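You operate a simulated robot arm through the tools that you are given. There is no shell and no other tool. Be economical: measure what you need, move in short steps, check, and stop when the job is done.

Carry out the task below with a simulated robot arm. There is one attempt and no reset: what you move stays moved.

JOB
Tip the grey water from the yellow bowl into the basin, then run the basin clear.
Fine: stand the bowl back; cold water, off at the end.

The check looks at the end state, three seconds after you hand in, the way a careful person would. Anything else that was tipped, shoved, dropped, spilled or broken makes it a failure.

ROBOT AND FRAMES
A 7-joint arm with a two-finger parallel gripper, fixed in place. Base frame: the origin is at the foot of the arm, x ahead of it, y to its left, z up. Readings come in m, degrees, newtons and seconds.
Its first joint turns from -166.0 to 166.0 degrees. Payload 4.4 kg.
The TCP is the grasp point between the finger pads, 0.023 m short of the fingertips. In the tool frame z runs along the fingers and y along their closing line. The gripper opens to 0.094 m. The fingers are 0.038 m wide and 0.01 m thick; the gripper's body (0.054 by 0.096 m) begins 0.039 m behind the TCP.
Orientation is told as [roll, pitch, yaw] about the base's x, y, z axes, in that order, counted from this pose: with the fingers straight down and closing along the base's y, the tool's x points along the base's -x, its y along +y and its z along -z.

CONTROLS
- The arm moves only by the tool jog_arm. Its argument "commands" is a list of rows, each a list of 7 numbers: the shift along the tool's x, y, z in m, then the turn, a rotation vector about the tool's x, y, z in degrees, then the gripper command, from -1 (fully open) to 1 (shut), values between in proportion. In form: [[dx, dy, dz, ax, ay, az, gripper], ...]. A call has 1 to 12 rows; each row is the pose to reach, as a shift and turn from the pose commanded when the call began, along the tool's axes at that moment. A row lasts 0.2 s, in which the tool goes at most 0.05 m and 8.6 degrees; a call with a longer step from one row to the next is refused whole, and so is a gripper value outside its range. Where a pose cannot be reached the arm comes as near as it can. A force on the tool above 40 N (or 10 N above the force at the start of the call, whichever is more), or a blocked arm, ends the call early, and 0.2 s more pass. The fingers move at their own pace (about 0.072 m/s each) and stop on an object; they squeeze with about 32 N. The grip force told is the motor's: it shows also when the fingers shut on nothing. Time passes only in rows, and 0.2 s behind the last, so rows that repeat a pose let the fingers close. It gives the time, the measured TCP pose, the force on the tool (base axes), the opening and the grip force at its end, in the units of the frame above (readings bear some noise), with the torque about the TCP (base axes, N m) and any sound that the robot's microphone picked up, and new pictures: "pictures" is both (left out), scene, wrist or none.
- Cameras (640 x 400 px; columns grow to the right, rows downward): "scene" is fixed at [0.406, -0.5005, 1.4632]; the picture's right is [0.94, -0.34, 0.00], its down [-0.25, -0.68, -0.70] and it looks along [0.24, 0.65, -0.72] (base axes); focal length 329 px, centre (320, 200). "wrist" rides on the gripper at [0.086, 0.016, -0.074] in the tool frame; the picture's right is [-0.18, 0.98, 0.00], its down [-0.58, -0.11, -0.81] and it looks along [-0.79, -0.15, 0.59] (tool axes); focal length 243 px, centre (320, 200). There is no depth. A picture from a camera that has moved, and an enlarged one, comes with that camera's place and axes in the base frame and with its lens. The place of the scene camera against the robot may be out by one fixed shift of up to 0.012 m in any direction.
- close_up(camera, box): a new picture of the part [left, top, right, bottom] of that camera's present view, enlarged. No time passes.
- close_job(): hands the job in; it is judged then, once.

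Work in short steps. Places have to be worked out from the pictures, the camera data and where the tool is seen: move nearer, look again, correct. Check each grasp and each placing, and mend what went wrong. You have 120 turns and 200 pictures in all, those below and enlarged ones among them. Open the gripper and draw the arm clear of the work before you hand the job in, unless the task says otherwise; then end with one line.

The tools are called after "Request:" as name(argument=value, ...) on one line, values as JSON. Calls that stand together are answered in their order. jog_arm: Moves the arm, as the interface text tells. Its arguments: {"type":"object","properties":{"commands":{"type":"array"},"pictures":{"type":"string","enum":["both","scene","wrist","none"]}},"required":["commands"]} The other tools are called the same way: close_up (camera, box) takes an enlarged picture of a part of a camera's view; close_job () hands the job in.

At the start:

```text
time: 0.0
position: [0.6461, 0.0207, 1.1048]
ee_rot: [0.0, 0.1, 0.1]
force: [0.3, -0.1, -0.4]
wrist_torque: [0.0, -0.04, -0.03]
gripper_width: 0.0938
grasp_force: 0.0
```

scene: 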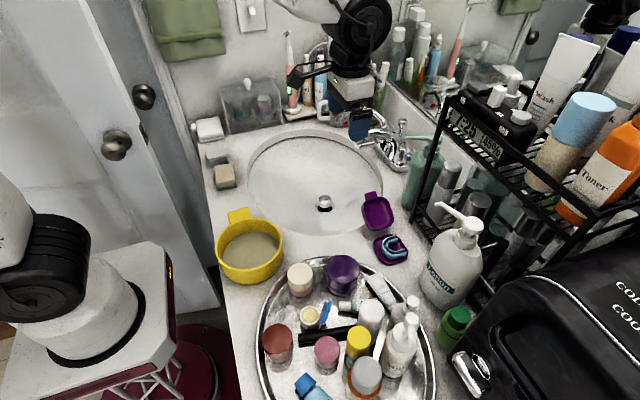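
wrist: 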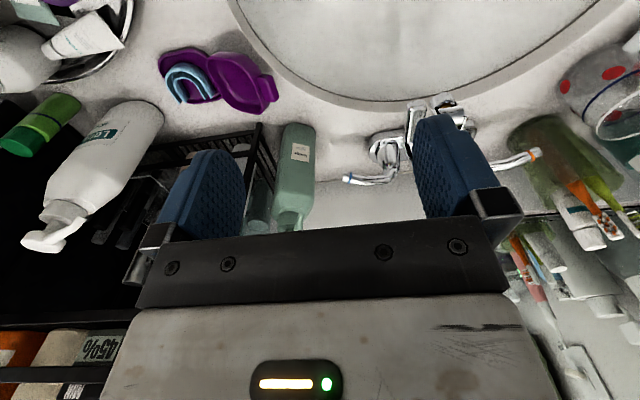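

I'll start with enlarged views of the bowl and of the basin with its tap.

Request:
close_up(camera="scene", box=[190, 180, 350, 300])

Request:
close_up(camera="scene", box=[300, 80, 460, 220])

Request:
close_up(camera="wrist", box=[320, 80, 560, 230])

```text
3.33 times, centred on (270, 240) of scene
camera zoom: at [0.406, -0.5005, 1.4632], right [0.94, -0.34, 0.0], down [-0.25, -0.68, -0.7], along [0.24, 0.65, -0.72], focal length 1098 px, centre (487, 67)
```

zoom: 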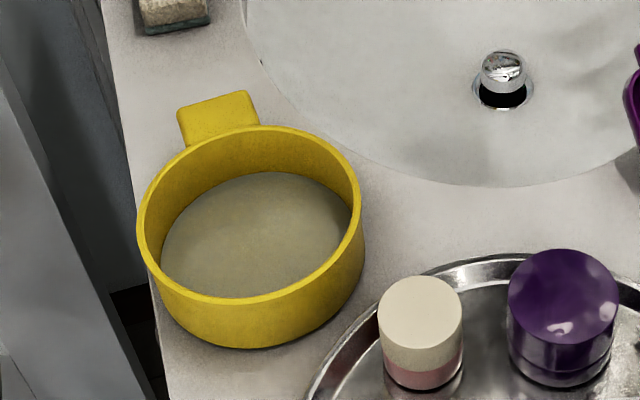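

```text
2.86 times, centred on (380, 150) of scene
camera zoom: at [0.406, -0.5005, 1.4632], right [0.94, -0.34, 0.0], down [-0.25, -0.68, -0.7], along [0.24, 0.65, -0.72], focal length 941 px, centre (149, 343)
```

zoom: 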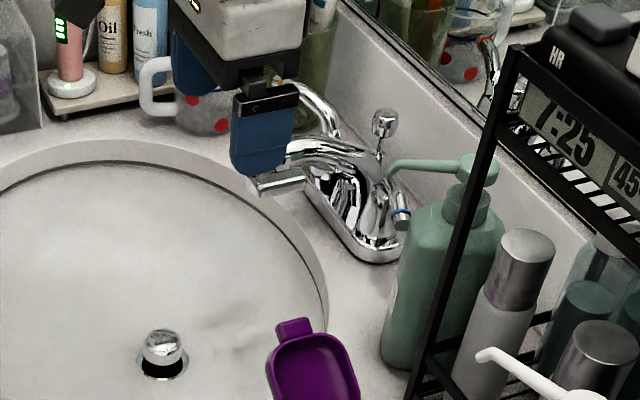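

```text
2.67 times, centred on (440, 155) of wrist
camera zoom: at [0.5602, 0.0372, 1.1796], right [0.18, 0.98, 0.0], down [0.58, -0.11, 0.81], along [0.79, -0.15, -0.59], focal length 647 px, centre (0, 320)
```

zoom: 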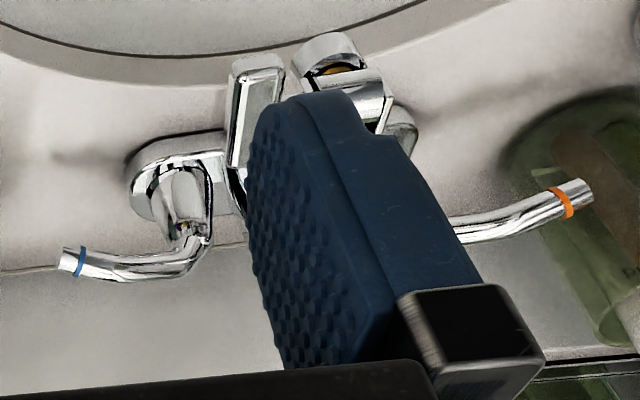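

The cold lever (blue) is on the −y side, with its tip near (0.83, 0.02, 0.945). The bowl is near (0.41, −0.11) with its rim around z 0.94. I'll move level toward the bowl to view it from the wrist.

Request:
jog_arm(commands=[[0.037, -0.021, 0, 0, 0, 0, -1], [0.074, -0.042, 0, 0, 0, 0, -1], [0.111, -0.063, 0, 0, 0, 0, -1], [0.148, -0.085, 0, 0, 0, 0, -1], [0.185, -0.106, 0, 0, 0, 0, -1], [0.222, -0.127, 0, 0, 0, 0, -1], [0.259, -0.148, 0, 0, 0, 0, -1], [0.296, -0.17, 0, 0, 0, 0, -1]])

```text
time: 1.8
position: [0.3508, -0.1505, 1.1066]
ee_rot: [0.0, 0.0, 0.0]
force: [-0.4, 0.7, 0.6]
wrist_torque: [0.0, 0.0, -0.02]
gripper_width: 0.0941
grasp_force: 0.1
camera wrist: at [0.2634, -0.1334, 1.1814], right [0.18, 0.98, 0.0], down [0.58, -0.11, 0.81], along [0.79, -0.15, -0.59], focal length 243 px, centre (320, 200)
```

scene: 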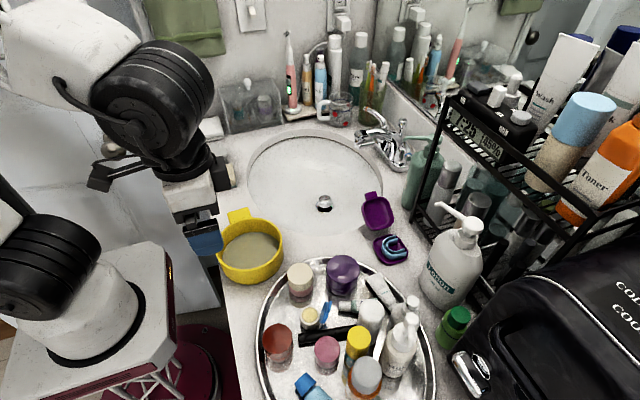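
wrist: 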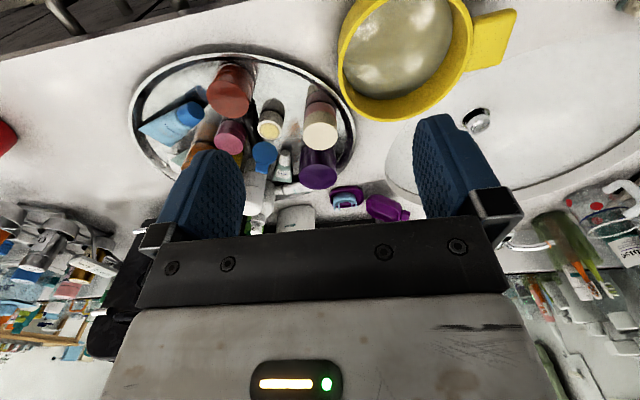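

The bowl is cut off at the top of the wrist view, so I'll pitch the tool 24° to bring it into view and get a better fix.

Request:
jog_arm(commands=[[0, 0, 0, 0, 8, 0, -1], [0, 0, 0, 0, 16, 0, -1], [0, 0, 0, 0, 24, 0, -1]], pictures="wrist")

```text
time: 2.6
position: [0.3512, -0.1489, 1.1054]
ee_rot: [0.0, 24.0, 0.0]
force: [0.5, -0.2, 0.0]
wrist_torque: [0.01, -0.01, 0.0]
gripper_width: 0.0939
grasp_force: 0.0
camera wrist: at [0.3022, -0.1327, 1.2093], right [0.17, 0.98, -0.08], down [0.86, -0.11, 0.5], along [0.48, -0.15, -0.86], focal length 243 px, centre (320, 200)
```

wrist: 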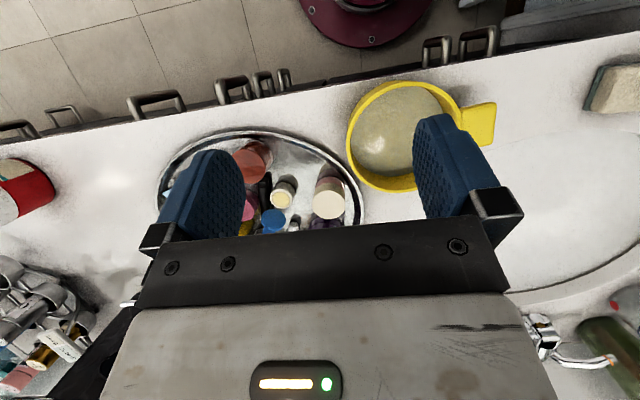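

From both views the bowl's centre is about (0.398, −0.066), with the rim near z 0.90, radius 0.07, the tab toward +y and the counter near 0.85. I'll straighten the tool and hover over the −y rim with the fingers half open.

Request:
jog_arm(commands=[[-0.026, 0.005, 0.027, 0, -8, 0, -0.1], [-0.052, 0.011, 0.053, 0, -16, 0, -0.1], [-0.0784, 0.016, 0.0801, 0, -24, 0, -0.1], [-0.0784, 0.016, 0.0801, 0, -24, 0, -0.1]])

Request:
close_up(camera="scene", box=[160, 170, 340, 300])

```text
time: 3.6
position: [0.3902, -0.1357, 1.0004]
ee_rot: [0.0, -0.2, -0.1]
force: [0.3, 0.4, 0.6]
wrist_torque: [0.0, -0.05, 0.02]
gripper_width: 0.0518
grasp_force: 0.1
camera wrist: at [0.3044, -0.1184, 1.0756], right [0.18, 0.98, 0.0], down [0.58, -0.11, 0.81], along [0.79, -0.15, -0.59], focal length 243 px, centre (320, 200)
```

scene: 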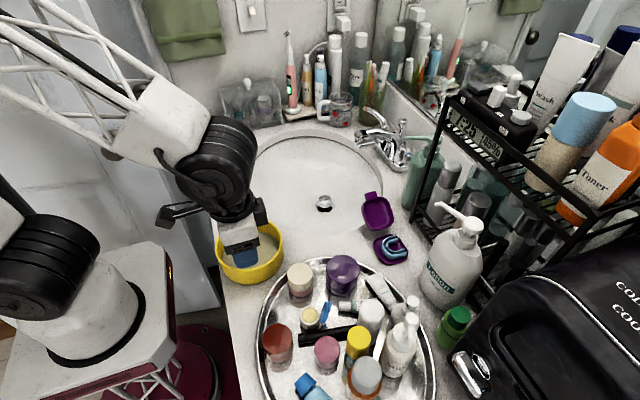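
wrist: 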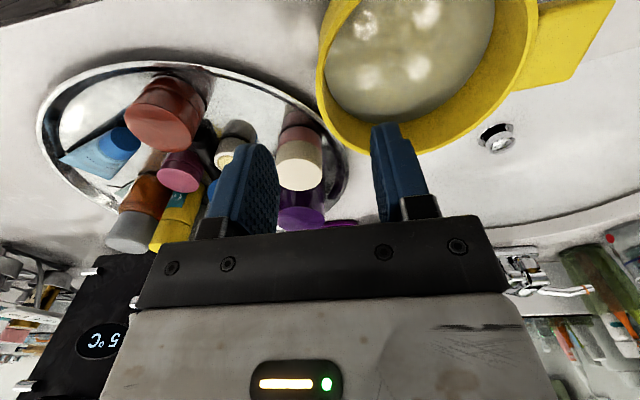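

```text
3.08 times, centred on (250, 235) of scene
camera zoom: at [0.406, -0.5005, 1.4632], right [0.94, -0.34, 0.0], down [-0.25, -0.68, -0.7], along [0.24, 0.65, -0.72], focal length 1013 px, centre (535, 92)
```

zoom: 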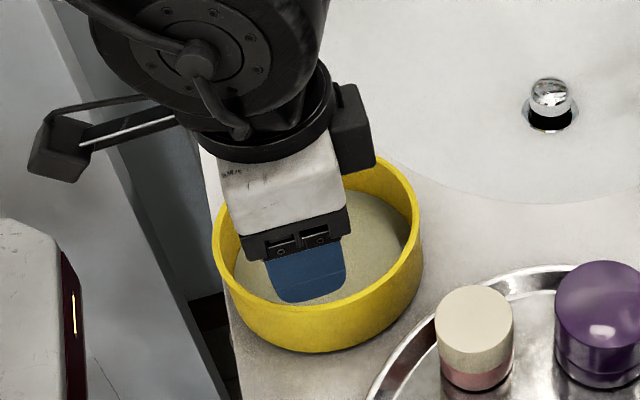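

The TCP is above the −y rim. I'll go down to z 0.94, with the tips just over the rim, and check the straddle.

Request:
jog_arm(commands=[[0, 0, 0.03, 0, 0, 0, -0.1], [0, 0, 0.06, 0, 0, 0, -0.1], [0, 0, 0.06, 0, 0, 0, -0.1]])

Request:
close_up(camera="scene", box=[190, 200, 320, 300])

Request:
close_up(camera="wrist", box=[200, 0, 520, 240])

```text
time: 4.4
position: [0.3918, -0.1328, 0.9418]
ee_rot: [0.1, 0.0, 0.0]
force: [0.1, 0.7, 1.0]
wrist_torque: [-0.02, 0.04, -0.01]
gripper_width: 0.0517
grasp_force: 0.1
camera wrist: at [0.3043, -0.1167, 1.0164], right [0.18, 0.98, 0.0], down [0.58, -0.11, 0.81], along [0.79, -0.15, -0.59], focal length 243 px, centre (320, 200)
```

scene: 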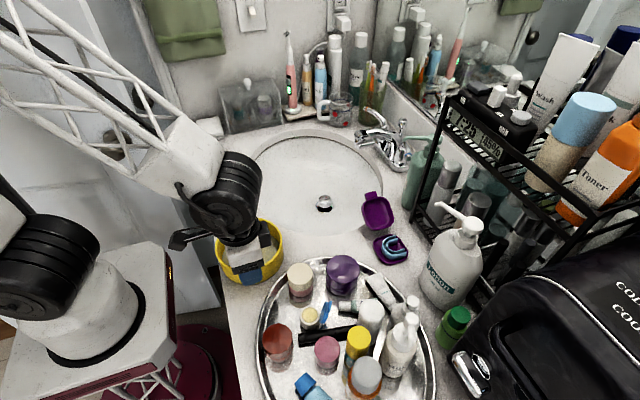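
wrist: 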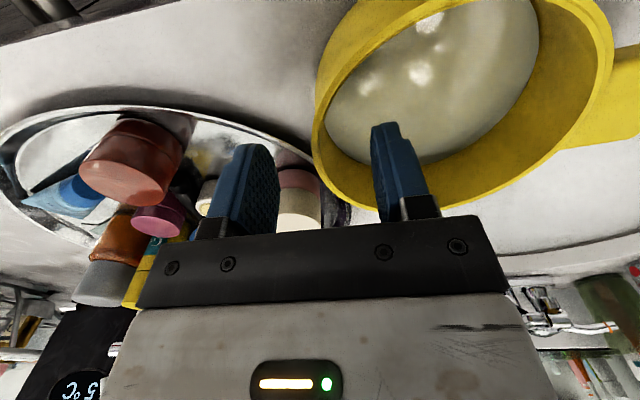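

```text
4.00 times, centred on (255, 250) of scene
camera zoom: at [0.406, -0.5005, 1.4632], right [0.94, -0.34, 0.0], down [-0.25, -0.68, -0.7], along [0.24, 0.65, -0.72], focal length 1317 px, centre (580, 0)
```

zoom: 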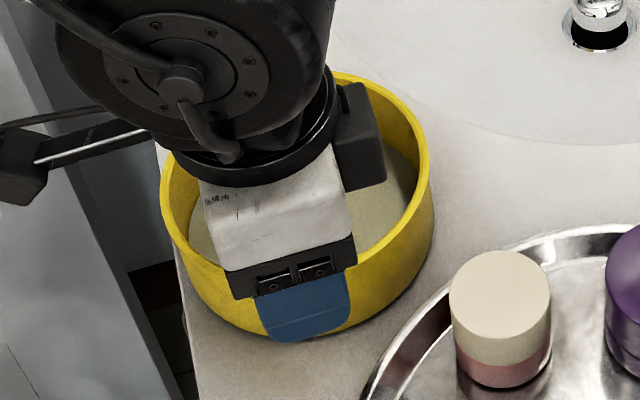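

```text
1.67 times, centred on (360, 120) of wrist
camera zoom: at [0.3043, -0.1167, 1.0164], right [0.18, 0.98, 0.0], down [0.58, -0.11, 0.81], along [0.79, -0.15, -0.59], focal length 404 px, centre (253, 333)
```

zoom: 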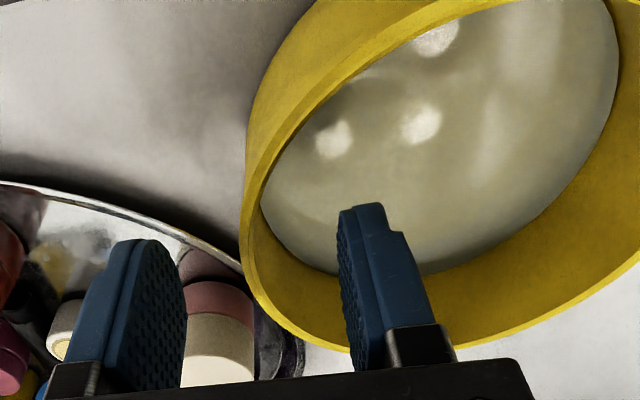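

The rim wall sits between the fingers at y ≈ −0.135. I'll go down 0.05 and stop.

Request:
jog_arm(commands=[[0, -0.001, 0.02, 0, 0, 0, -0.1], [0, -0.001, 0.035, 0, 0, 0, -0.1], [0, -0.001, 0.05, 0, 0, 0, -0.1]])

Request:
close_up(camera="scene", box=[190, 200, 320, 300])

Request:
close_up(camera="wrist", box=[200, 0, 520, 240])

```text
time: 5.2
position: [0.3908, -0.1346, 0.8908]
ee_rot: [-0.1, -0.1, -0.1]
force: [0.1, 0.4, 0.5]
wrist_torque: [0.02, 0.0, 0.02]
gripper_width: 0.0517
grasp_force: 0.1
camera wrist: at [0.3036, -0.1166, 0.9649], right [0.18, 0.98, 0.0], down [0.58, -0.11, 0.81], along [0.79, -0.15, -0.59], focal length 243 px, centre (320, 200)
```

scene: 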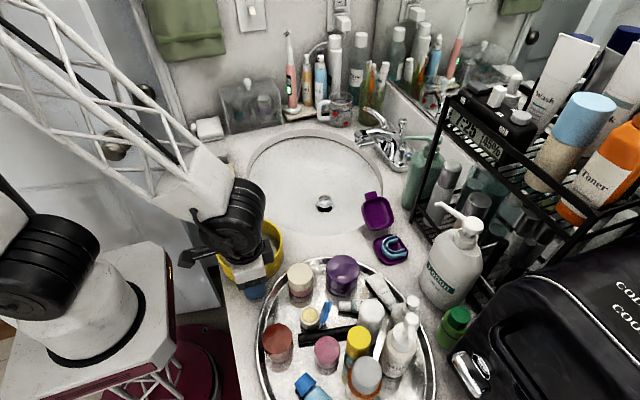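
wrist: 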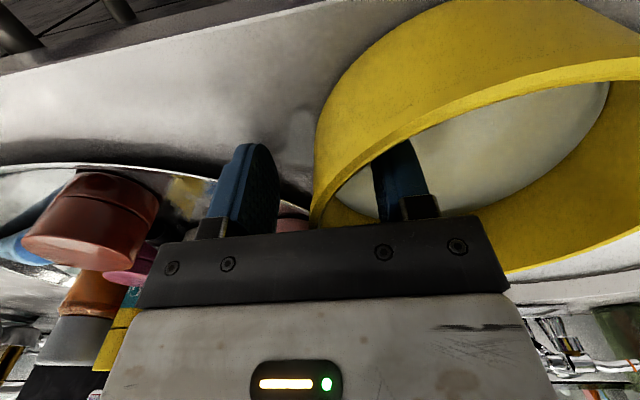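

```text
4.00 times, centred on (255, 250) of scene
camera zoom: at [0.406, -0.5005, 1.4632], right [0.94, -0.34, 0.0], down [-0.25, -0.68, -0.7], along [0.24, 0.65, -0.72], focal length 1317 px, centre (580, 0)
```

zoom: 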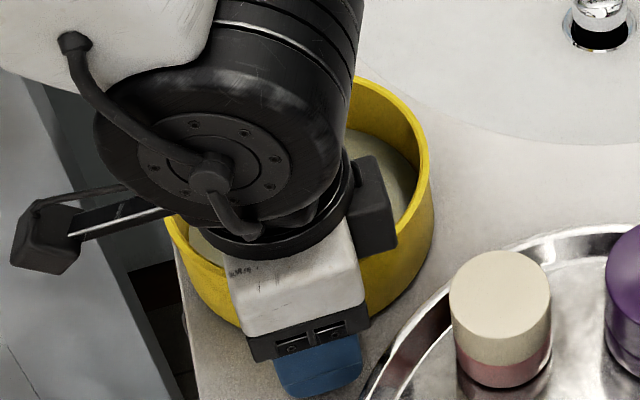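

```text
1.67 times, centred on (360, 120) of wrist
camera zoom: at [0.3036, -0.1166, 0.9649], right [0.18, 0.98, 0.0], down [0.58, -0.11, 0.81], along [0.79, -0.15, -0.59], focal length 404 px, centre (253, 333)
```

zoom: 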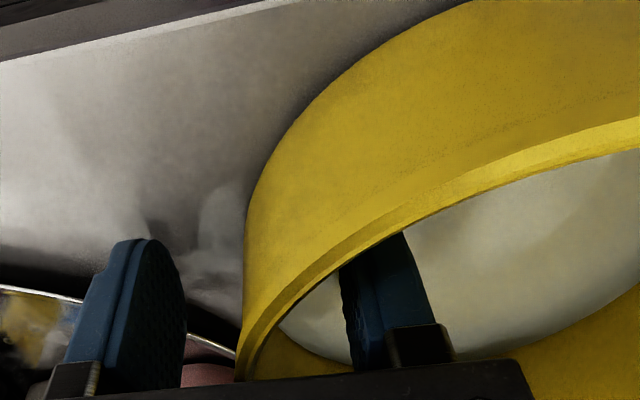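

The wall is straddled and there's no contact force. I'll close on it now.

Request:
jog_arm(commands=[[0, 0, 0, 0, 0, 0, 0.4], [0, 0, 0, 0, 0, 0, 0.7], [0, 0, 0, 0, 0, 0, 1], [0, 0, 0, 0, 0, 0, 1], [0, 0, 0, 0, 0, 0, 1]], pictures="scene")

```text
time: 6.4
position: [0.3906, -0.1339, 0.8895]
ee_rot: [0.0, 0.1, 0.0]
force: [0.1, 0.1, 0.1]
wrist_torque: [0.0, 0.02, -0.08]
gripper_width: 0.0046
grasp_force: 31.9
```

scene: 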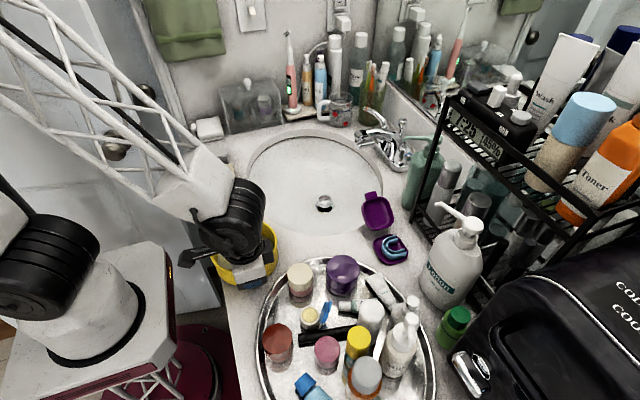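

The fingers hold a 4.6 mm wall at 32 N. I'll lift slowly and straight up, then check for tilt.

Request:
jog_arm(commands=[[0, 0, -0.004, 0, 0, 0, 1], [0, 0, -0.01, 0, 0, 0, 1], [0, 0, -0.02, 0, 0, 0, 1], [0, 0, -0.03, 0, 0, 0, 1], [0, 0, -0.04, 0, 0, 0, 1]])

Request:
close_up(camera="scene", box=[190, 180, 320, 300])

```text
time: 7.6
position: [0.3893, -0.1335, 0.931]
ee_rot: [0.0, 0.0, 0.0]
force: [0.0, 0.2, -1.9]
wrist_torque: [-0.18, -0.01, 0.02]
gripper_width: 0.0045
grasp_force: 31.8
camera wrist: at [0.3035, -0.1176, 1.0052], right [0.18, 0.98, 0.0], down [0.58, -0.11, 0.81], along [0.79, -0.15, -0.59], focal length 243 px, centre (320, 200)
```

scene: 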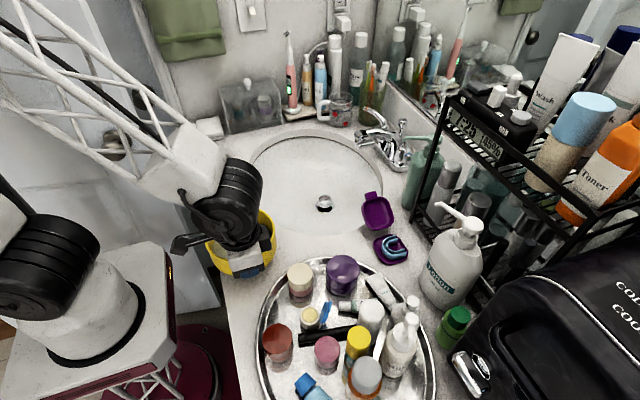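
wrist: 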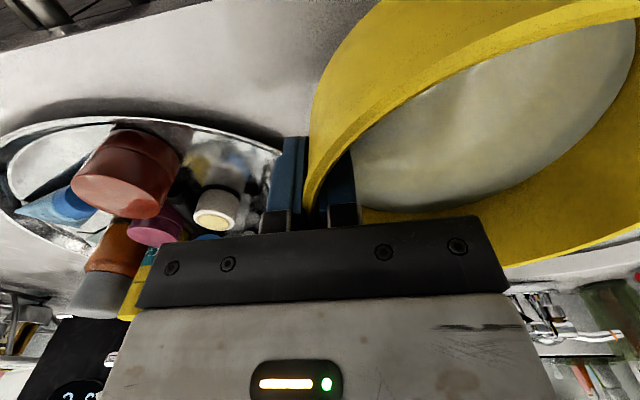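

```text
3.33 times, centred on (255, 240) of scene
camera zoom: at [0.406, -0.5005, 1.4632], right [0.94, -0.34, 0.0], down [-0.25, -0.68, -0.7], along [0.24, 0.65, -0.72], focal length 1098 px, centre (537, 67)
```

zoom: 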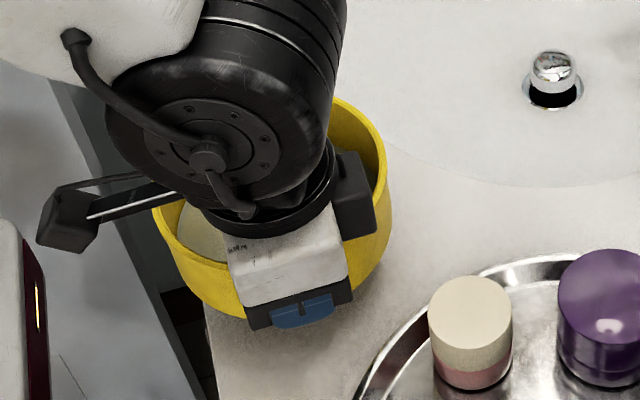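

The bowl came up level, about 0.19 kg with the water. I'll raise it to z 1.05, then carry it level over the basin.

Request:
jog_arm(commands=[[0, 0, -0.02, 0, 0, 0, 1], [0, 0, -0.045, 0, 0, 0, 1], [0, 0, -0.07, 0, 0, 0, 1], [0, 0, -0.095, 0, 0, 0, 1], [0, 0, -0.115, 0, 0, 0, 1], [0, 0, -0.12, 0, 0, 0, 1]], pictures="none")

Request:
jog_arm(commands=[[-0.012, 0.009, 0, 0, 0, 0, 1], [-0.036, 0.026, 0, 0, 0, 0, 1], [-0.06, 0.043, 0, 0, 0, 0, 1], [-0.085, 0.06, 0, 0, 0, 0, 1], [-0.11, 0.078, 0, 0, 0, 0, 1], [-0.135, 0.096, 0, 0, 0, 0, 1], [-0.16, 0.114, 0, 0, 0, 0, 1], [-0.185, 0.132, 0, 0, 0, 0, 1], [-0.21, 0.15, 0, 0, 0, 0, 1], [-0.235, 0.168, 0, 0, 0, 0, 1], [-0.247, 0.176, 0, 0, 0, 0, 1], [-0.25, 0.18, 0, 0, 0, 0, 1]])

```text
time: 9.0
position: [0.3877, -0.1344, 1.0498]
ee_rot: [0.0, 0.0, 0.0]
force: [-1.2, 0.2, -1.5]
wrist_torque: [-0.2, -0.01, 0.04]
gripper_width: 0.0046
grasp_force: 31.9
```

```text
time: 11.6
position: [0.6404, 0.0455, 1.0492]
ee_rot: [0.0, 0.0, 0.1]
force: [0.3, 0.3, -1.8]
wrist_torque: [-0.17, -0.01, 0.04]
gripper_width: 0.0045
grasp_force: 32.2
camera wrist: at [0.5542, 0.0631, 1.1248], right [0.18, 0.98, 0.0], down [0.58, -0.11, 0.81], along [0.79, -0.15, -0.59], focal length 243 px, centre (320, 200)
```

scene: 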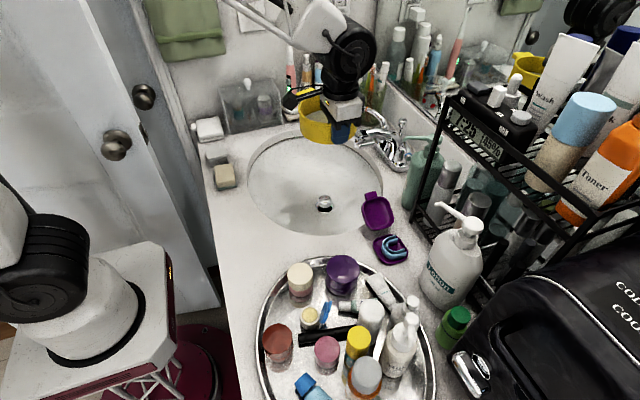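
wrist: 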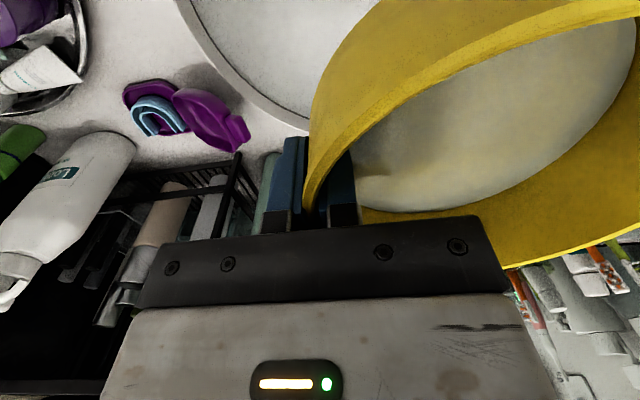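

The bowl is over the basin, clear of the spout. I'll tip it toward −x about the grip, slowly, 45° first.

Request:
jog_arm(commands=[[0, 0, 0, 0, -5, 0, 1], [0, 0, 0, 0, -10, 0, 1], [0, 0, 0, 0, -15, 0, 1], [0, 0, 0, 0, -19, 0, 1], [0, 0, 0, 0, -23, 0, 1], [0, 0, 0, 0, -27, 0, 1], [0, 0, 0, 0, -31, 0, 1], [0, 0, 0, 0, -35, 0, 1], [0, 0, 0, 0, -39, 0, 1], [0, 0, 0, 0, -43, 0, 1], [0, 0, 0, 0, -45, 0, 1]])

Request:
close_up(camera="scene", box=[230, 60, 430, 240])

```text
time: 14.0
position: [0.6398, 0.0451, 1.0494]
ee_rot: [0.0, -45.1, 0.0]
force: [-0.2, 0.1, -1.7]
wrist_torque: [-0.12, 0.02, 0.02]
gripper_width: 0.0041
grasp_force: 32.0
camera wrist: at [0.5266, 0.0626, 1.0418], right [0.13, 0.98, 0.13], down [-0.16, -0.11, 0.98], along [0.98, -0.15, 0.14], focal length 243 px, centre (320, 200)
```

scene: 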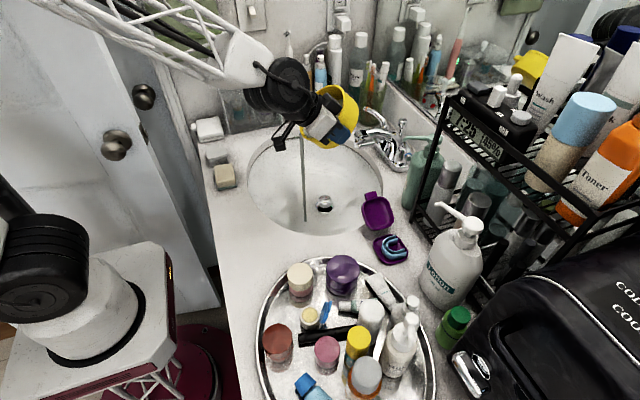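
wrist: 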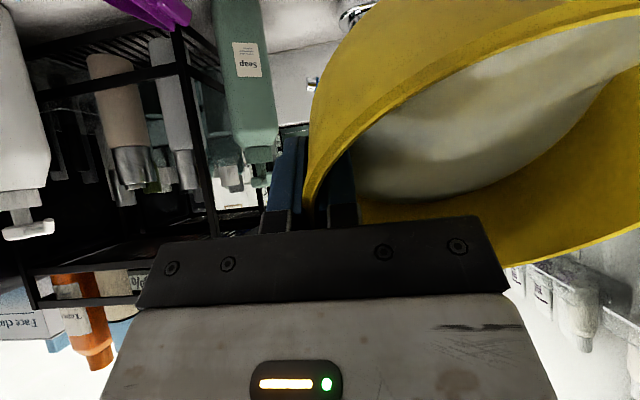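

```text
2.22 times, centred on (330, 150) of scene
camera zoom: at [0.406, -0.5005, 1.4632], right [0.94, -0.34, 0.0], down [-0.25, -0.68, -0.7], along [0.24, 0.65, -0.72], focal length 732 px, centre (298, 311)
```

zoom: 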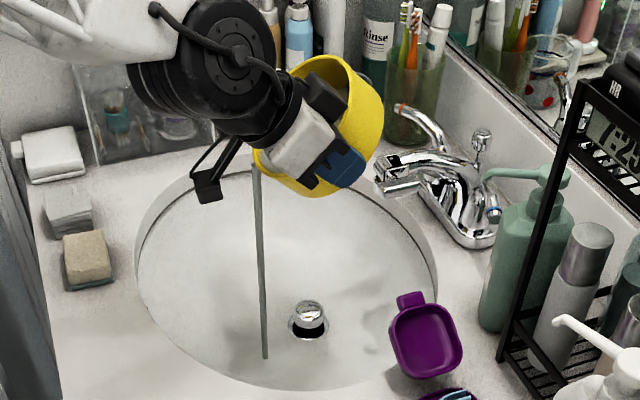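

The stream lands inside the basin. I'll keep tipping.

Request:
jog_arm(commands=[[0, 0, 0, 0, -4, 0, 1], [0, 0, 0, 0, -8, 0, 1], [0, 0, 0, 0, -12, 0, 1], [0, 0, 0, 0, -16, 0, 1], [0, 0, 0, 0, -20, 0, 1], [0, 0, 0, 0, -24, 0, 1], [0, 0, 0, 0, -28, 0, 1], [0, 0, 0, 0, -32, 0, 1], [0, 0, 0, 0, -36, 0, 1], [0, 0, 0, 0, -40, 0, 1], [0, 0, 0, 0, -44, 0, 1], [0, 0, 0, 0, -48, 0, 1]], pictures="scene")

Request:
close_up(camera="scene", box=[230, 60, 430, 240])

```text
time: 16.6
position: [0.6356, 0.0619, 1.0529]
ee_rot: [179.3, -87.1, 179.7]
force: [-0.1, 0.2, -1.1]
wrist_torque: [-0.11, 0.01, -0.01]
gripper_width: 0.0043
grasp_force: 32.1
out of reach, approached as far as the arm can: row 6, 7, 11, 12
```

scene: 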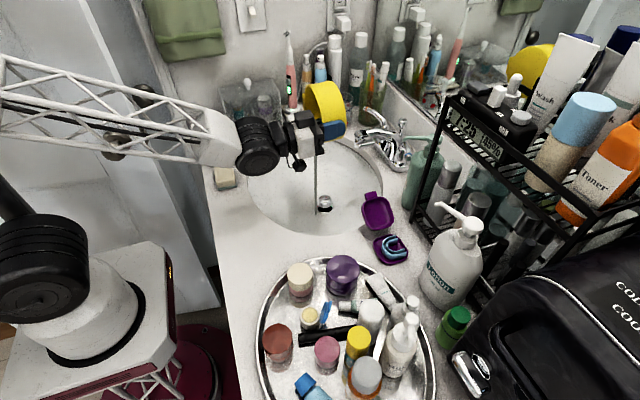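

```text
2.22 times, centred on (330, 150) of scene
camera zoom: at [0.406, -0.5005, 1.4632], right [0.94, -0.34, 0.0], down [-0.25, -0.68, -0.7], along [0.24, 0.65, -0.72], focal length 732 px, centre (298, 311)
```

zoom: 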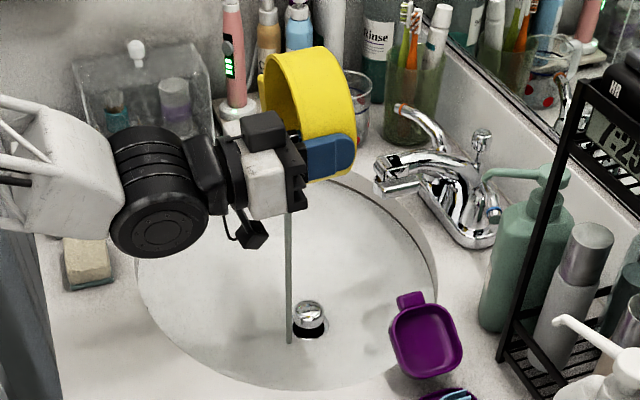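

The tilt reached about 93° at the arm's limit and water is still running out. I'll hold and let it drain.

Request:
jog_arm(commands=[[0, 0, 0, 0, 0, 0, 1], [0, 0, 0, 0, 0, 0, 1], [0, 0, 0, 0, 0, 0, 1], [0, 0, 0, 0, 0, 0, 1], [0, 0, 0, 0, 0, 0, 1], [0, 0, 0, 0, 0, 0, 1], [0, 0, 0, 0, 0, 0, 1], [0, 0, 0, 0, 0, 0, 1], [0, 0, 0, 0, 0, 0, 1], [0, 0, 0, 0, 0, 0, 1]])

Request:
close_up(camera="scene", box=[230, 60, 430, 240])

```text
time: 18.8
position: [0.6363, 0.0622, 1.0538]
ee_rot: [179.3, -87.2, 179.8]
force: [-2.0, 0.5, -0.9]
wrist_torque: [-0.06, 0.02, -0.01]
gripper_width: 0.0044
grasp_force: 31.4
camera wrist: at [0.5661, 0.0803, 0.9638], right [0.01, 0.98, 0.18], down [-0.84, -0.1, 0.54], along [0.55, -0.16, 0.82], focal length 243 px, centre (320, 200)
```

scene: 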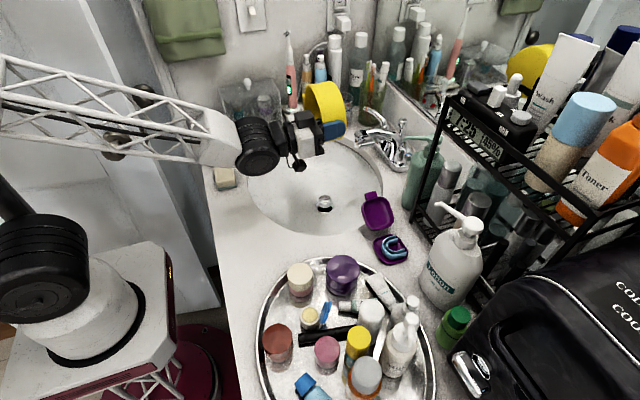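
wrist: 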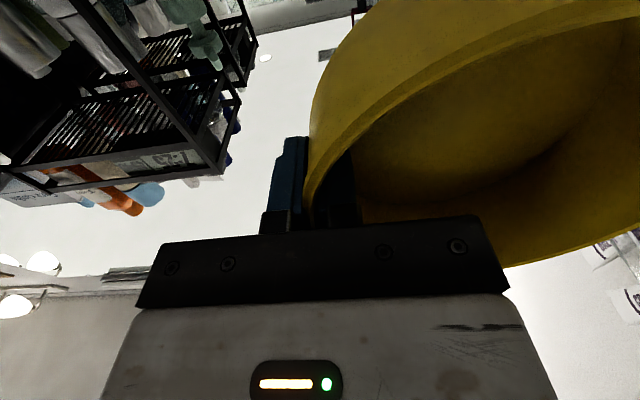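

```text
2.22 times, centred on (330, 150) of scene
camera zoom: at [0.406, -0.5005, 1.4632], right [0.94, -0.34, 0.0], down [-0.25, -0.68, -0.7], along [0.24, 0.65, -0.72], focal length 732 px, centre (298, 311)
```

zoom: 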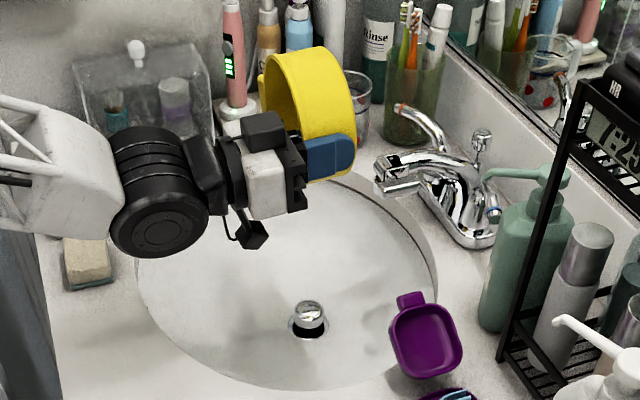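

The stream has stopped and the bowl is empty. I'll turn it upright again in place.

Request:
jog_arm(commands=[[0, 0, 0, 0, 8, 0, 1], [0, 0, 0, 0, 16, 0, 1], [0, 0, 0, 0, 24, 0, 1], [0, 0, 0, 0, 32, 0, 1], [0, 0, 0, 0, 40, 0, 1], [0, 0, 0, 0, 48, 0, 1], [0, 0, 0, 0, 56, 0, 1], [0, 0, 0, 0, 64, 0, 1], [0, 0, 0, 0, 72, 0, 1], [0, 0, 0, 0, 80, 0, 1], [0, 0, 0, 0, 88, 0, 1], [0, 0, 0, 0, 92.8, 0, 1]])

Request:
close_up(camera="scene", box=[230, 60, 430, 240])

```text
time: 21.4
position: [0.6366, 0.0638, 1.0523]
ee_rot: [0.0, -0.2, 0.0]
force: [-0.4, -0.4, -1.4]
wrist_torque: [-0.1, -0.02, -0.07]
gripper_width: 0.004
grasp_force: 31.7
out of reach, approached as far as the arm can: row 7
camera wrist: at [0.55, 0.0801, 1.1277], right [0.18, 0.98, 0.0], down [0.58, -0.11, 0.81], along [0.79, -0.15, -0.59], focal length 243 px, centre (320, 200)
```

scene: 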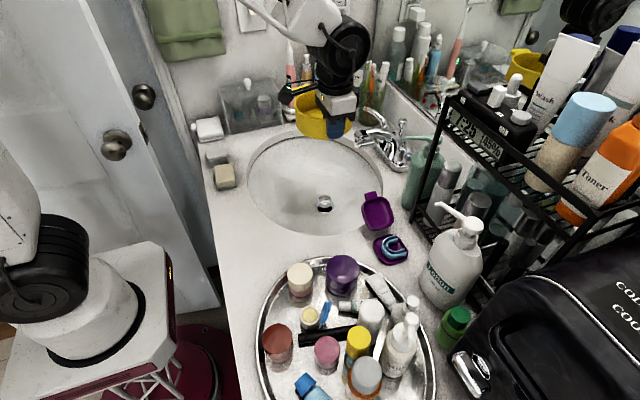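
wrist: 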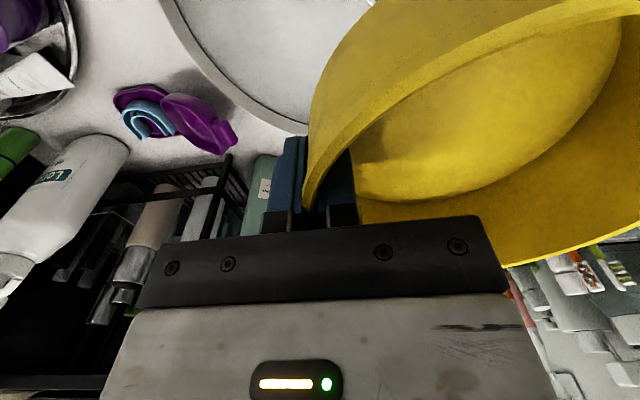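

```text
2.22 times, centred on (330, 150) of scene
camera zoom: at [0.406, -0.5005, 1.4632], right [0.94, -0.34, 0.0], down [-0.25, -0.68, -0.7], along [0.24, 0.65, -0.72], focal length 732 px, centre (298, 311)
```

zoom: 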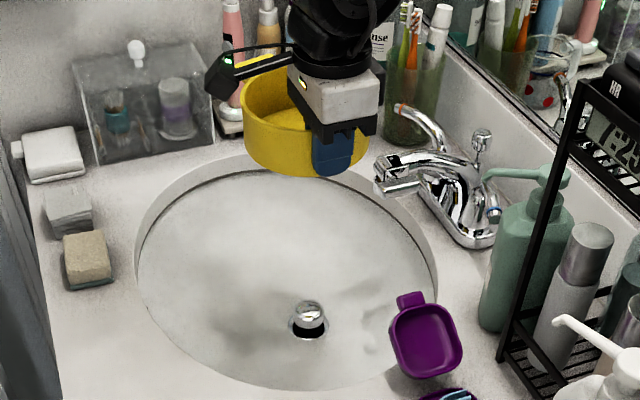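

The bowl is empty and upright. I'll carry it back over its place at (0.390, −0.134).

Request:
jog_arm(commands=[[0.021, -0.017, 0, 0, 0, 0, 1], [0.042, -0.033, 0, 0, 0, 0, 1], [0.063, -0.05, 0, 0, 0, 0, 1], [0.084, -0.067, 0, 0, 0, 0, 1], [0.105, -0.084, 0, 0, 0, 0, 1], [0.126, -0.101, 0, 0, 0, 0, 1], [0.147, -0.118, 0, 0, 0, 0, 1], [0.168, -0.135, 0, 0, 0, 0, 1], [0.189, -0.152, 0, 0, 0, 0, 1], [0.21, -0.168, 0, 0, 0, 0, 1], [0.231, -0.185, 0, 0, 0, 0, 1], [0.2466, -0.1977, 0, 0, 0, 0, 1]], pictures="none")

Request:
jog_arm(commands=[[0, 0, 0.03, 0, 0, 0, 1], [0, 0, 0.06, 0, 0, 0, 1], [0, 0, 0.09, 0, 0, 0, 1], [0, 0, 0.12, 0, 0, 0, 1], [0, 0, 0.14, 0, 0, 0, 1], [0, 0, 0.15, 0, 0, 0, 1]])

Request:
close_up(camera="scene", box=[190, 180, 320, 300])

```text
time: 24.0
position: [0.3896, -0.1353, 1.0513]
ee_rot: [-0.1, -0.2, 0.0]
force: [0.5, 0.1, -1.1]
wrist_torque: [-0.07, -0.01, -0.01]
gripper_width: 0.0042
grasp_force: 31.8
```

```text
time: 25.4
position: [0.3912, -0.135, 0.9032]
ee_rot: [0.0, -0.2, -0.1]
force: [-0.1, 0.2, -2.1]
wrist_torque: [-0.08, 0.0, 0.01]
gripper_width: 0.0041
grasp_force: 31.6
camera wrist: at [0.3034, -0.1177, 0.9766], right [0.18, 0.98, 0.0], down [0.58, -0.11, 0.81], along [0.79, -0.15, -0.59], focal length 243 px, centre (320, 200)
```

scene: 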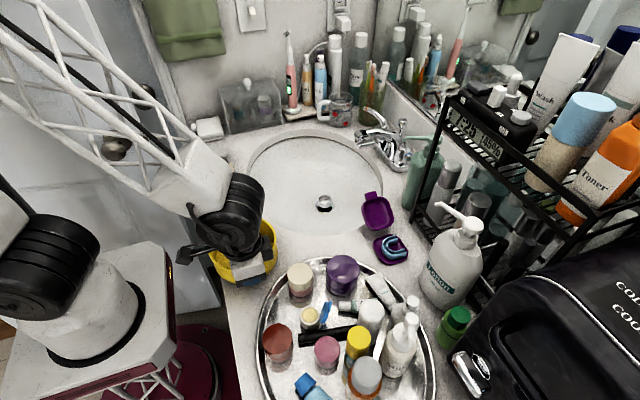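
wrist: 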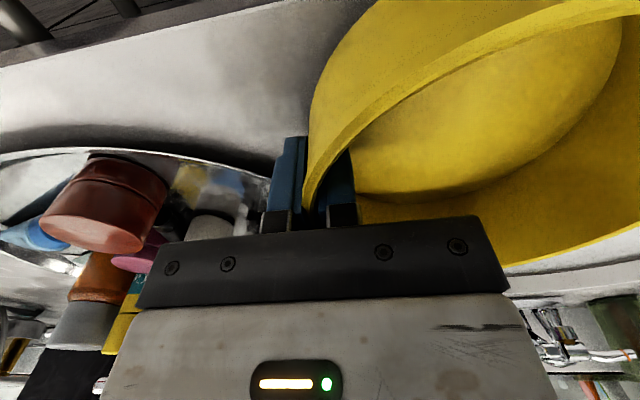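

```text
3.33 times, centred on (255, 240) of scene
camera zoom: at [0.406, -0.5005, 1.4632], right [0.94, -0.34, 0.0], down [-0.25, -0.68, -0.7], along [0.24, 0.65, -0.72], focal length 1098 px, centre (537, 67)
```

zoom: 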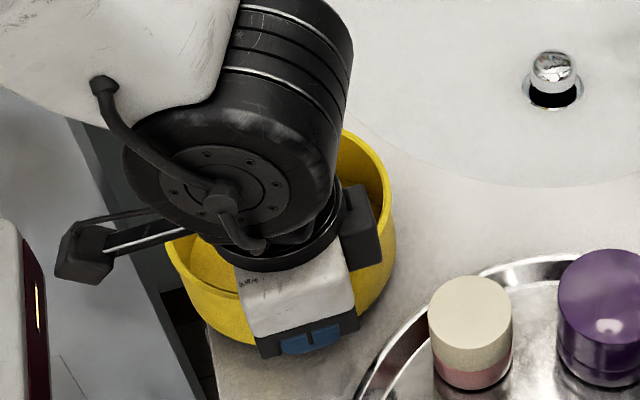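

The bowl is about 13 mm above where I picked it up. I'll lower it in small steps until it touches.

Request:
jog_arm(commands=[[0, 0, 0.005, 0, 0, 0, 1], [0, 0, 0.009, 0, 0, 0, 1], [0, 0, 0.012, 0, 0, 0, 1], [0, 0, 0.0135, 0, 0, 0, 1]], pictures="none")

```text
time: 26.4
position: [0.3907, -0.1353, 0.8899]
ee_rot: [0.0, -0.3, 0.0]
force: [-10.5, 6.8, 33.7]
wrist_torque: [0.68, -0.03, 0.27]
gripper_width: 0.0043
grasp_force: 31.8
```

It touched with 34 N, so it slipped a little in the grip while tipping. I'll ease up 1.5 mm and open slowly.

Request:
jog_arm(commands=[[0, 0, -0.0015, 0, 0, 0, 1], [0, 0, -0.0015, 0, 0, 0, 1]], pictures="none")

Request:
jog_arm(commands=[[0, 0, -0.0015, 0, 0, 0, 0.8], [0, 0, -0.0015, 0, 0, 0, 0.5], [0, 0, -0.0015, 0, 0, 0, 0.2], [0, 0, -0.0015, 0, 0, 0, -0.1], [0, 0, -0.0015, 0, 0, 0, -0.1]])

Request:
close_up(camera="scene", box=[190, 180, 320, 300])

```text
time: 27.0
position: [0.3908, -0.1345, 0.8904]
ee_rot: [0.1, -0.2, 0.0]
force: [-0.5, 0.0, -0.7]
wrist_torque: [-0.09, -0.02, 0.03]
gripper_width: 0.0043
grasp_force: 31.8
```

```text
time: 28.2
position: [0.3915, -0.1352, 0.8917]
ee_rot: [0.0, -0.2, 0.0]
force: [0.4, 0.2, 0.0]
wrist_torque: [0.01, -0.01, 0.0]
gripper_width: 0.0514
grasp_force: 0.0
camera wrist: at [0.3037, -0.1181, 0.9668], right [0.18, 0.98, 0.0], down [0.58, -0.11, 0.81], along [0.79, -0.15, -0.59], focal length 243 px, centre (320, 200)
```

scene: 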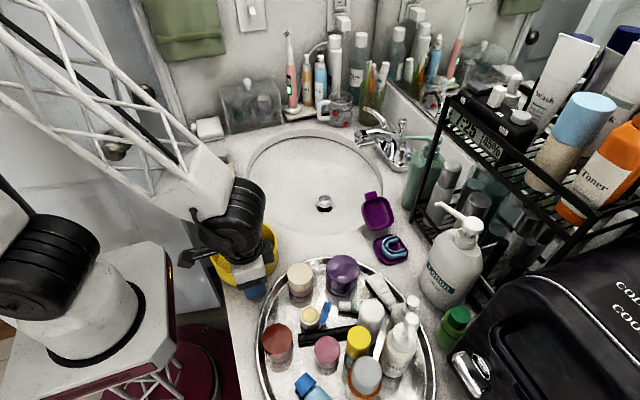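
wrist: 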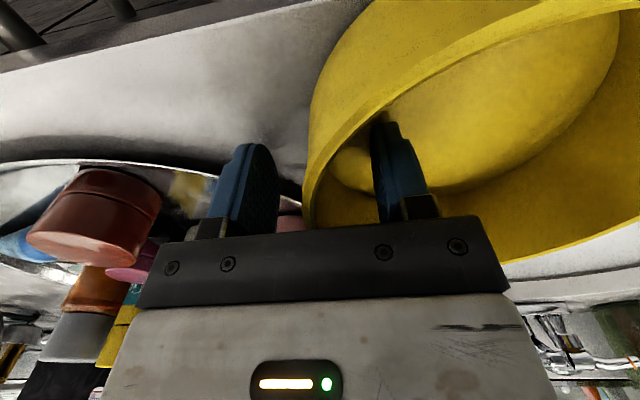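

```text
3.33 times, centred on (255, 240) of scene
camera zoom: at [0.406, -0.5005, 1.4632], right [0.94, -0.34, 0.0], down [-0.25, -0.68, -0.7], along [0.24, 0.65, -0.72], focal length 1098 px, centre (537, 67)
```

zoom: 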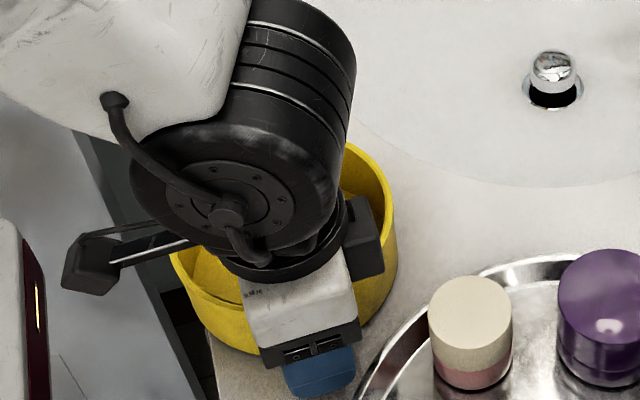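

The bowl is released. I'll lift straight out to z 1.09.

Request:
jog_arm(commands=[[0, 0, -0.02, 0, 0, 0, -0.1], [0, 0, -0.05, 0, 0, 0, -0.1], [0, 0, -0.09, 0, 0, 0, -0.1], [0, 0, -0.13, 0, 0, 0, -0.1], [0, 0, -0.17, 0, 0, 0, -0.1], [0, 0, -0.2, 0, 0, 0, -0.1]])

Request:
close_up(camera="scene", box=[190, 100, 410, 290])

```text
time: 29.6
position: [0.3922, -0.1352, 1.0934]
ee_rot: [0.1, -0.2, 0.0]
force: [0.0, -0.2, -0.2]
wrist_torque: [-0.01, 0.03, 0.0]
gripper_width: 0.0517
grasp_force: 0.0
camera wrist: at [0.3039, -0.1181, 1.1689], right [0.18, 0.98, 0.0], down [0.58, -0.11, 0.81], along [0.79, -0.15, -0.59], focal length 243 px, centre (320, 200)
```

scene: 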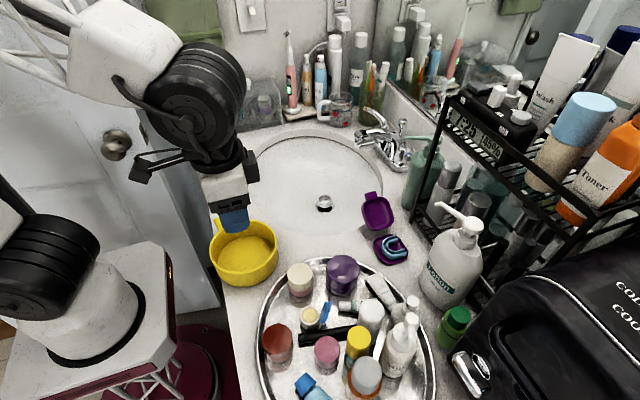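
wrist: 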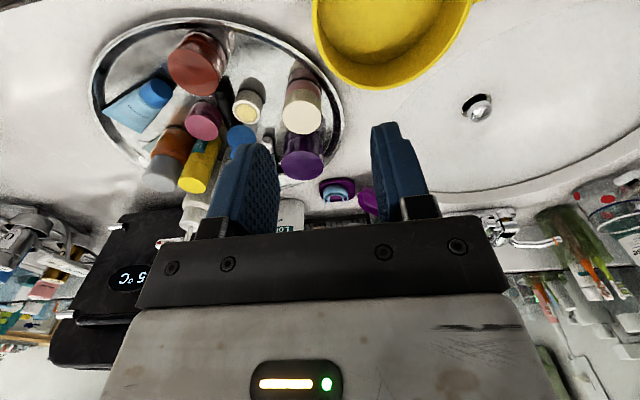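

```text
2.11 times, centred on (300, 195) of scene
camera zoom: at [0.406, -0.5005, 1.4632], right [0.94, -0.34, 0.0], down [-0.25, -0.68, -0.7], along [0.24, 0.65, -0.72], focal length 693 px, centre (362, 210)
```

zoom: 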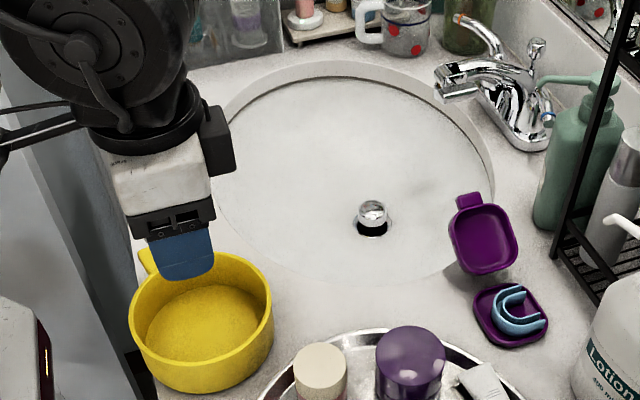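

The bowl stands upright and empty. It's shifted by maybe 1–2 cm, and I'll check that once the arm is out of the way. Next I'll move over the basin to view the cold lever closely.

Request:
jog_arm(commands=[[-0.038, 0.023, -0.004, 0, 0, 0, -1], [-0.077, 0.046, -0.008, 0, 0, 0, -1], [-0.115, 0.069, -0.012, 0, 0, 0, -1], [-0.154, 0.092, -0.016, 0, 0, 0, -1], [-0.192, 0.115, -0.02, 0, 0, 0, -1], [-0.231, 0.138, -0.024, 0, 0, 0, -1], [-0.269, 0.161, -0.027, 0, 0, 0, -1], [-0.308, 0.185, -0.027, 0, 0, 0, -1]])

Request:
close_up(camera="wrist", box=[200, 20, 440, 200])

Request:
close_up(camera="scene", box=[190, 170, 340, 300])

Request:
close_up(camera="scene", box=[340, 80, 450, 190])

```text
time: 31.4
position: [0.6975, 0.051, 1.1198]
ee_rot: [0.0, -0.2, 0.0]
force: [0.1, 0.1, 0.0]
wrist_torque: [-0.03, 0.01, -0.02]
gripper_width: 0.0938
grasp_force: 0.2
camera wrist: at [0.6113, 0.0683, 1.1938], right [0.18, 0.98, 0.0], down [0.58, -0.11, 0.81], along [0.8, -0.15, -0.59], focal length 243 px, centre (320, 200)
```

scene: 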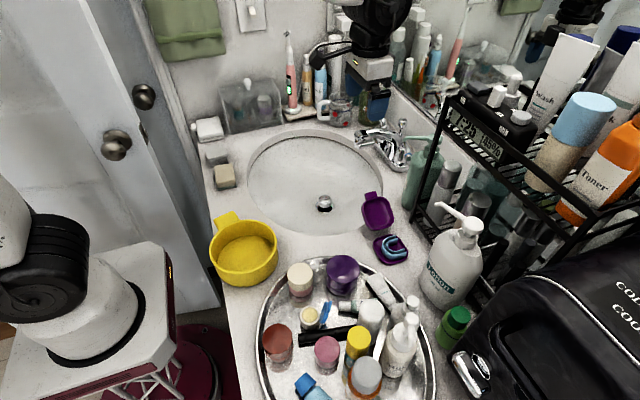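
wrist: 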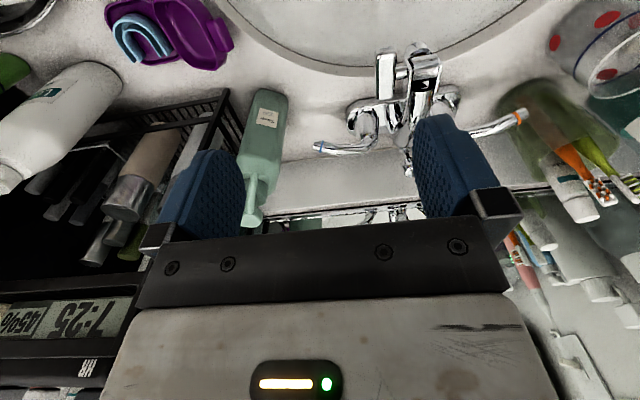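

```text
2.22 times, centred on (320, 110) of wrist
camera zoom: at [0.6113, 0.0683, 1.1938], right [0.18, 0.98, 0.0], down [0.58, -0.11, 0.81], along [0.8, -0.15, -0.59], focal length 539 px, centre (320, 400)
```

zoom: 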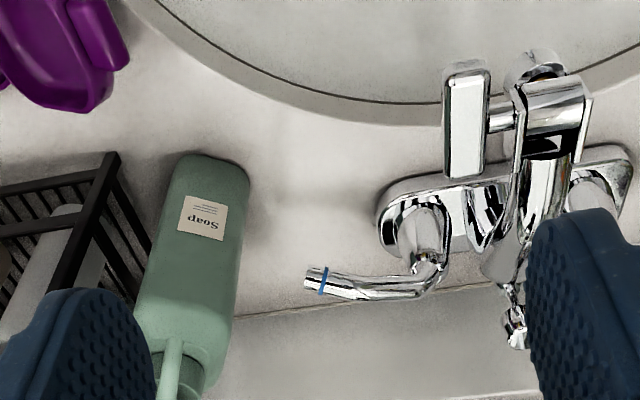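

```text
3.08 times, centred on (265, 235) of scene
camera zoom: at [0.406, -0.5005, 1.4632], right [0.94, -0.34, 0.0], down [-0.25, -0.68, -0.7], along [0.24, 0.65, -0.72], focal length 1013 px, centre (489, 92)
```

zoom: 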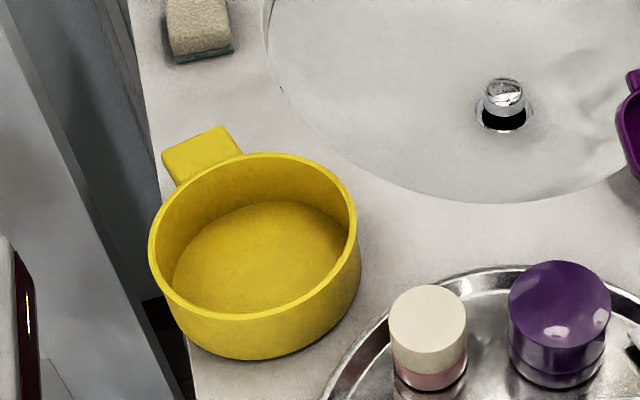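

```text
3.64 times, centred on (395, 135) of scene
camera zoom: at [0.406, -0.5005, 1.4632], right [0.94, -0.34, 0.0], down [-0.25, -0.68, -0.7], along [0.24, 0.65, -0.72], focal length 1198 px, centre (47, 436)
```

zoom: 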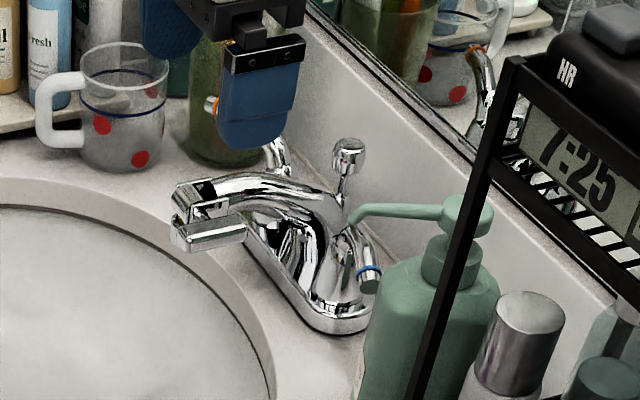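

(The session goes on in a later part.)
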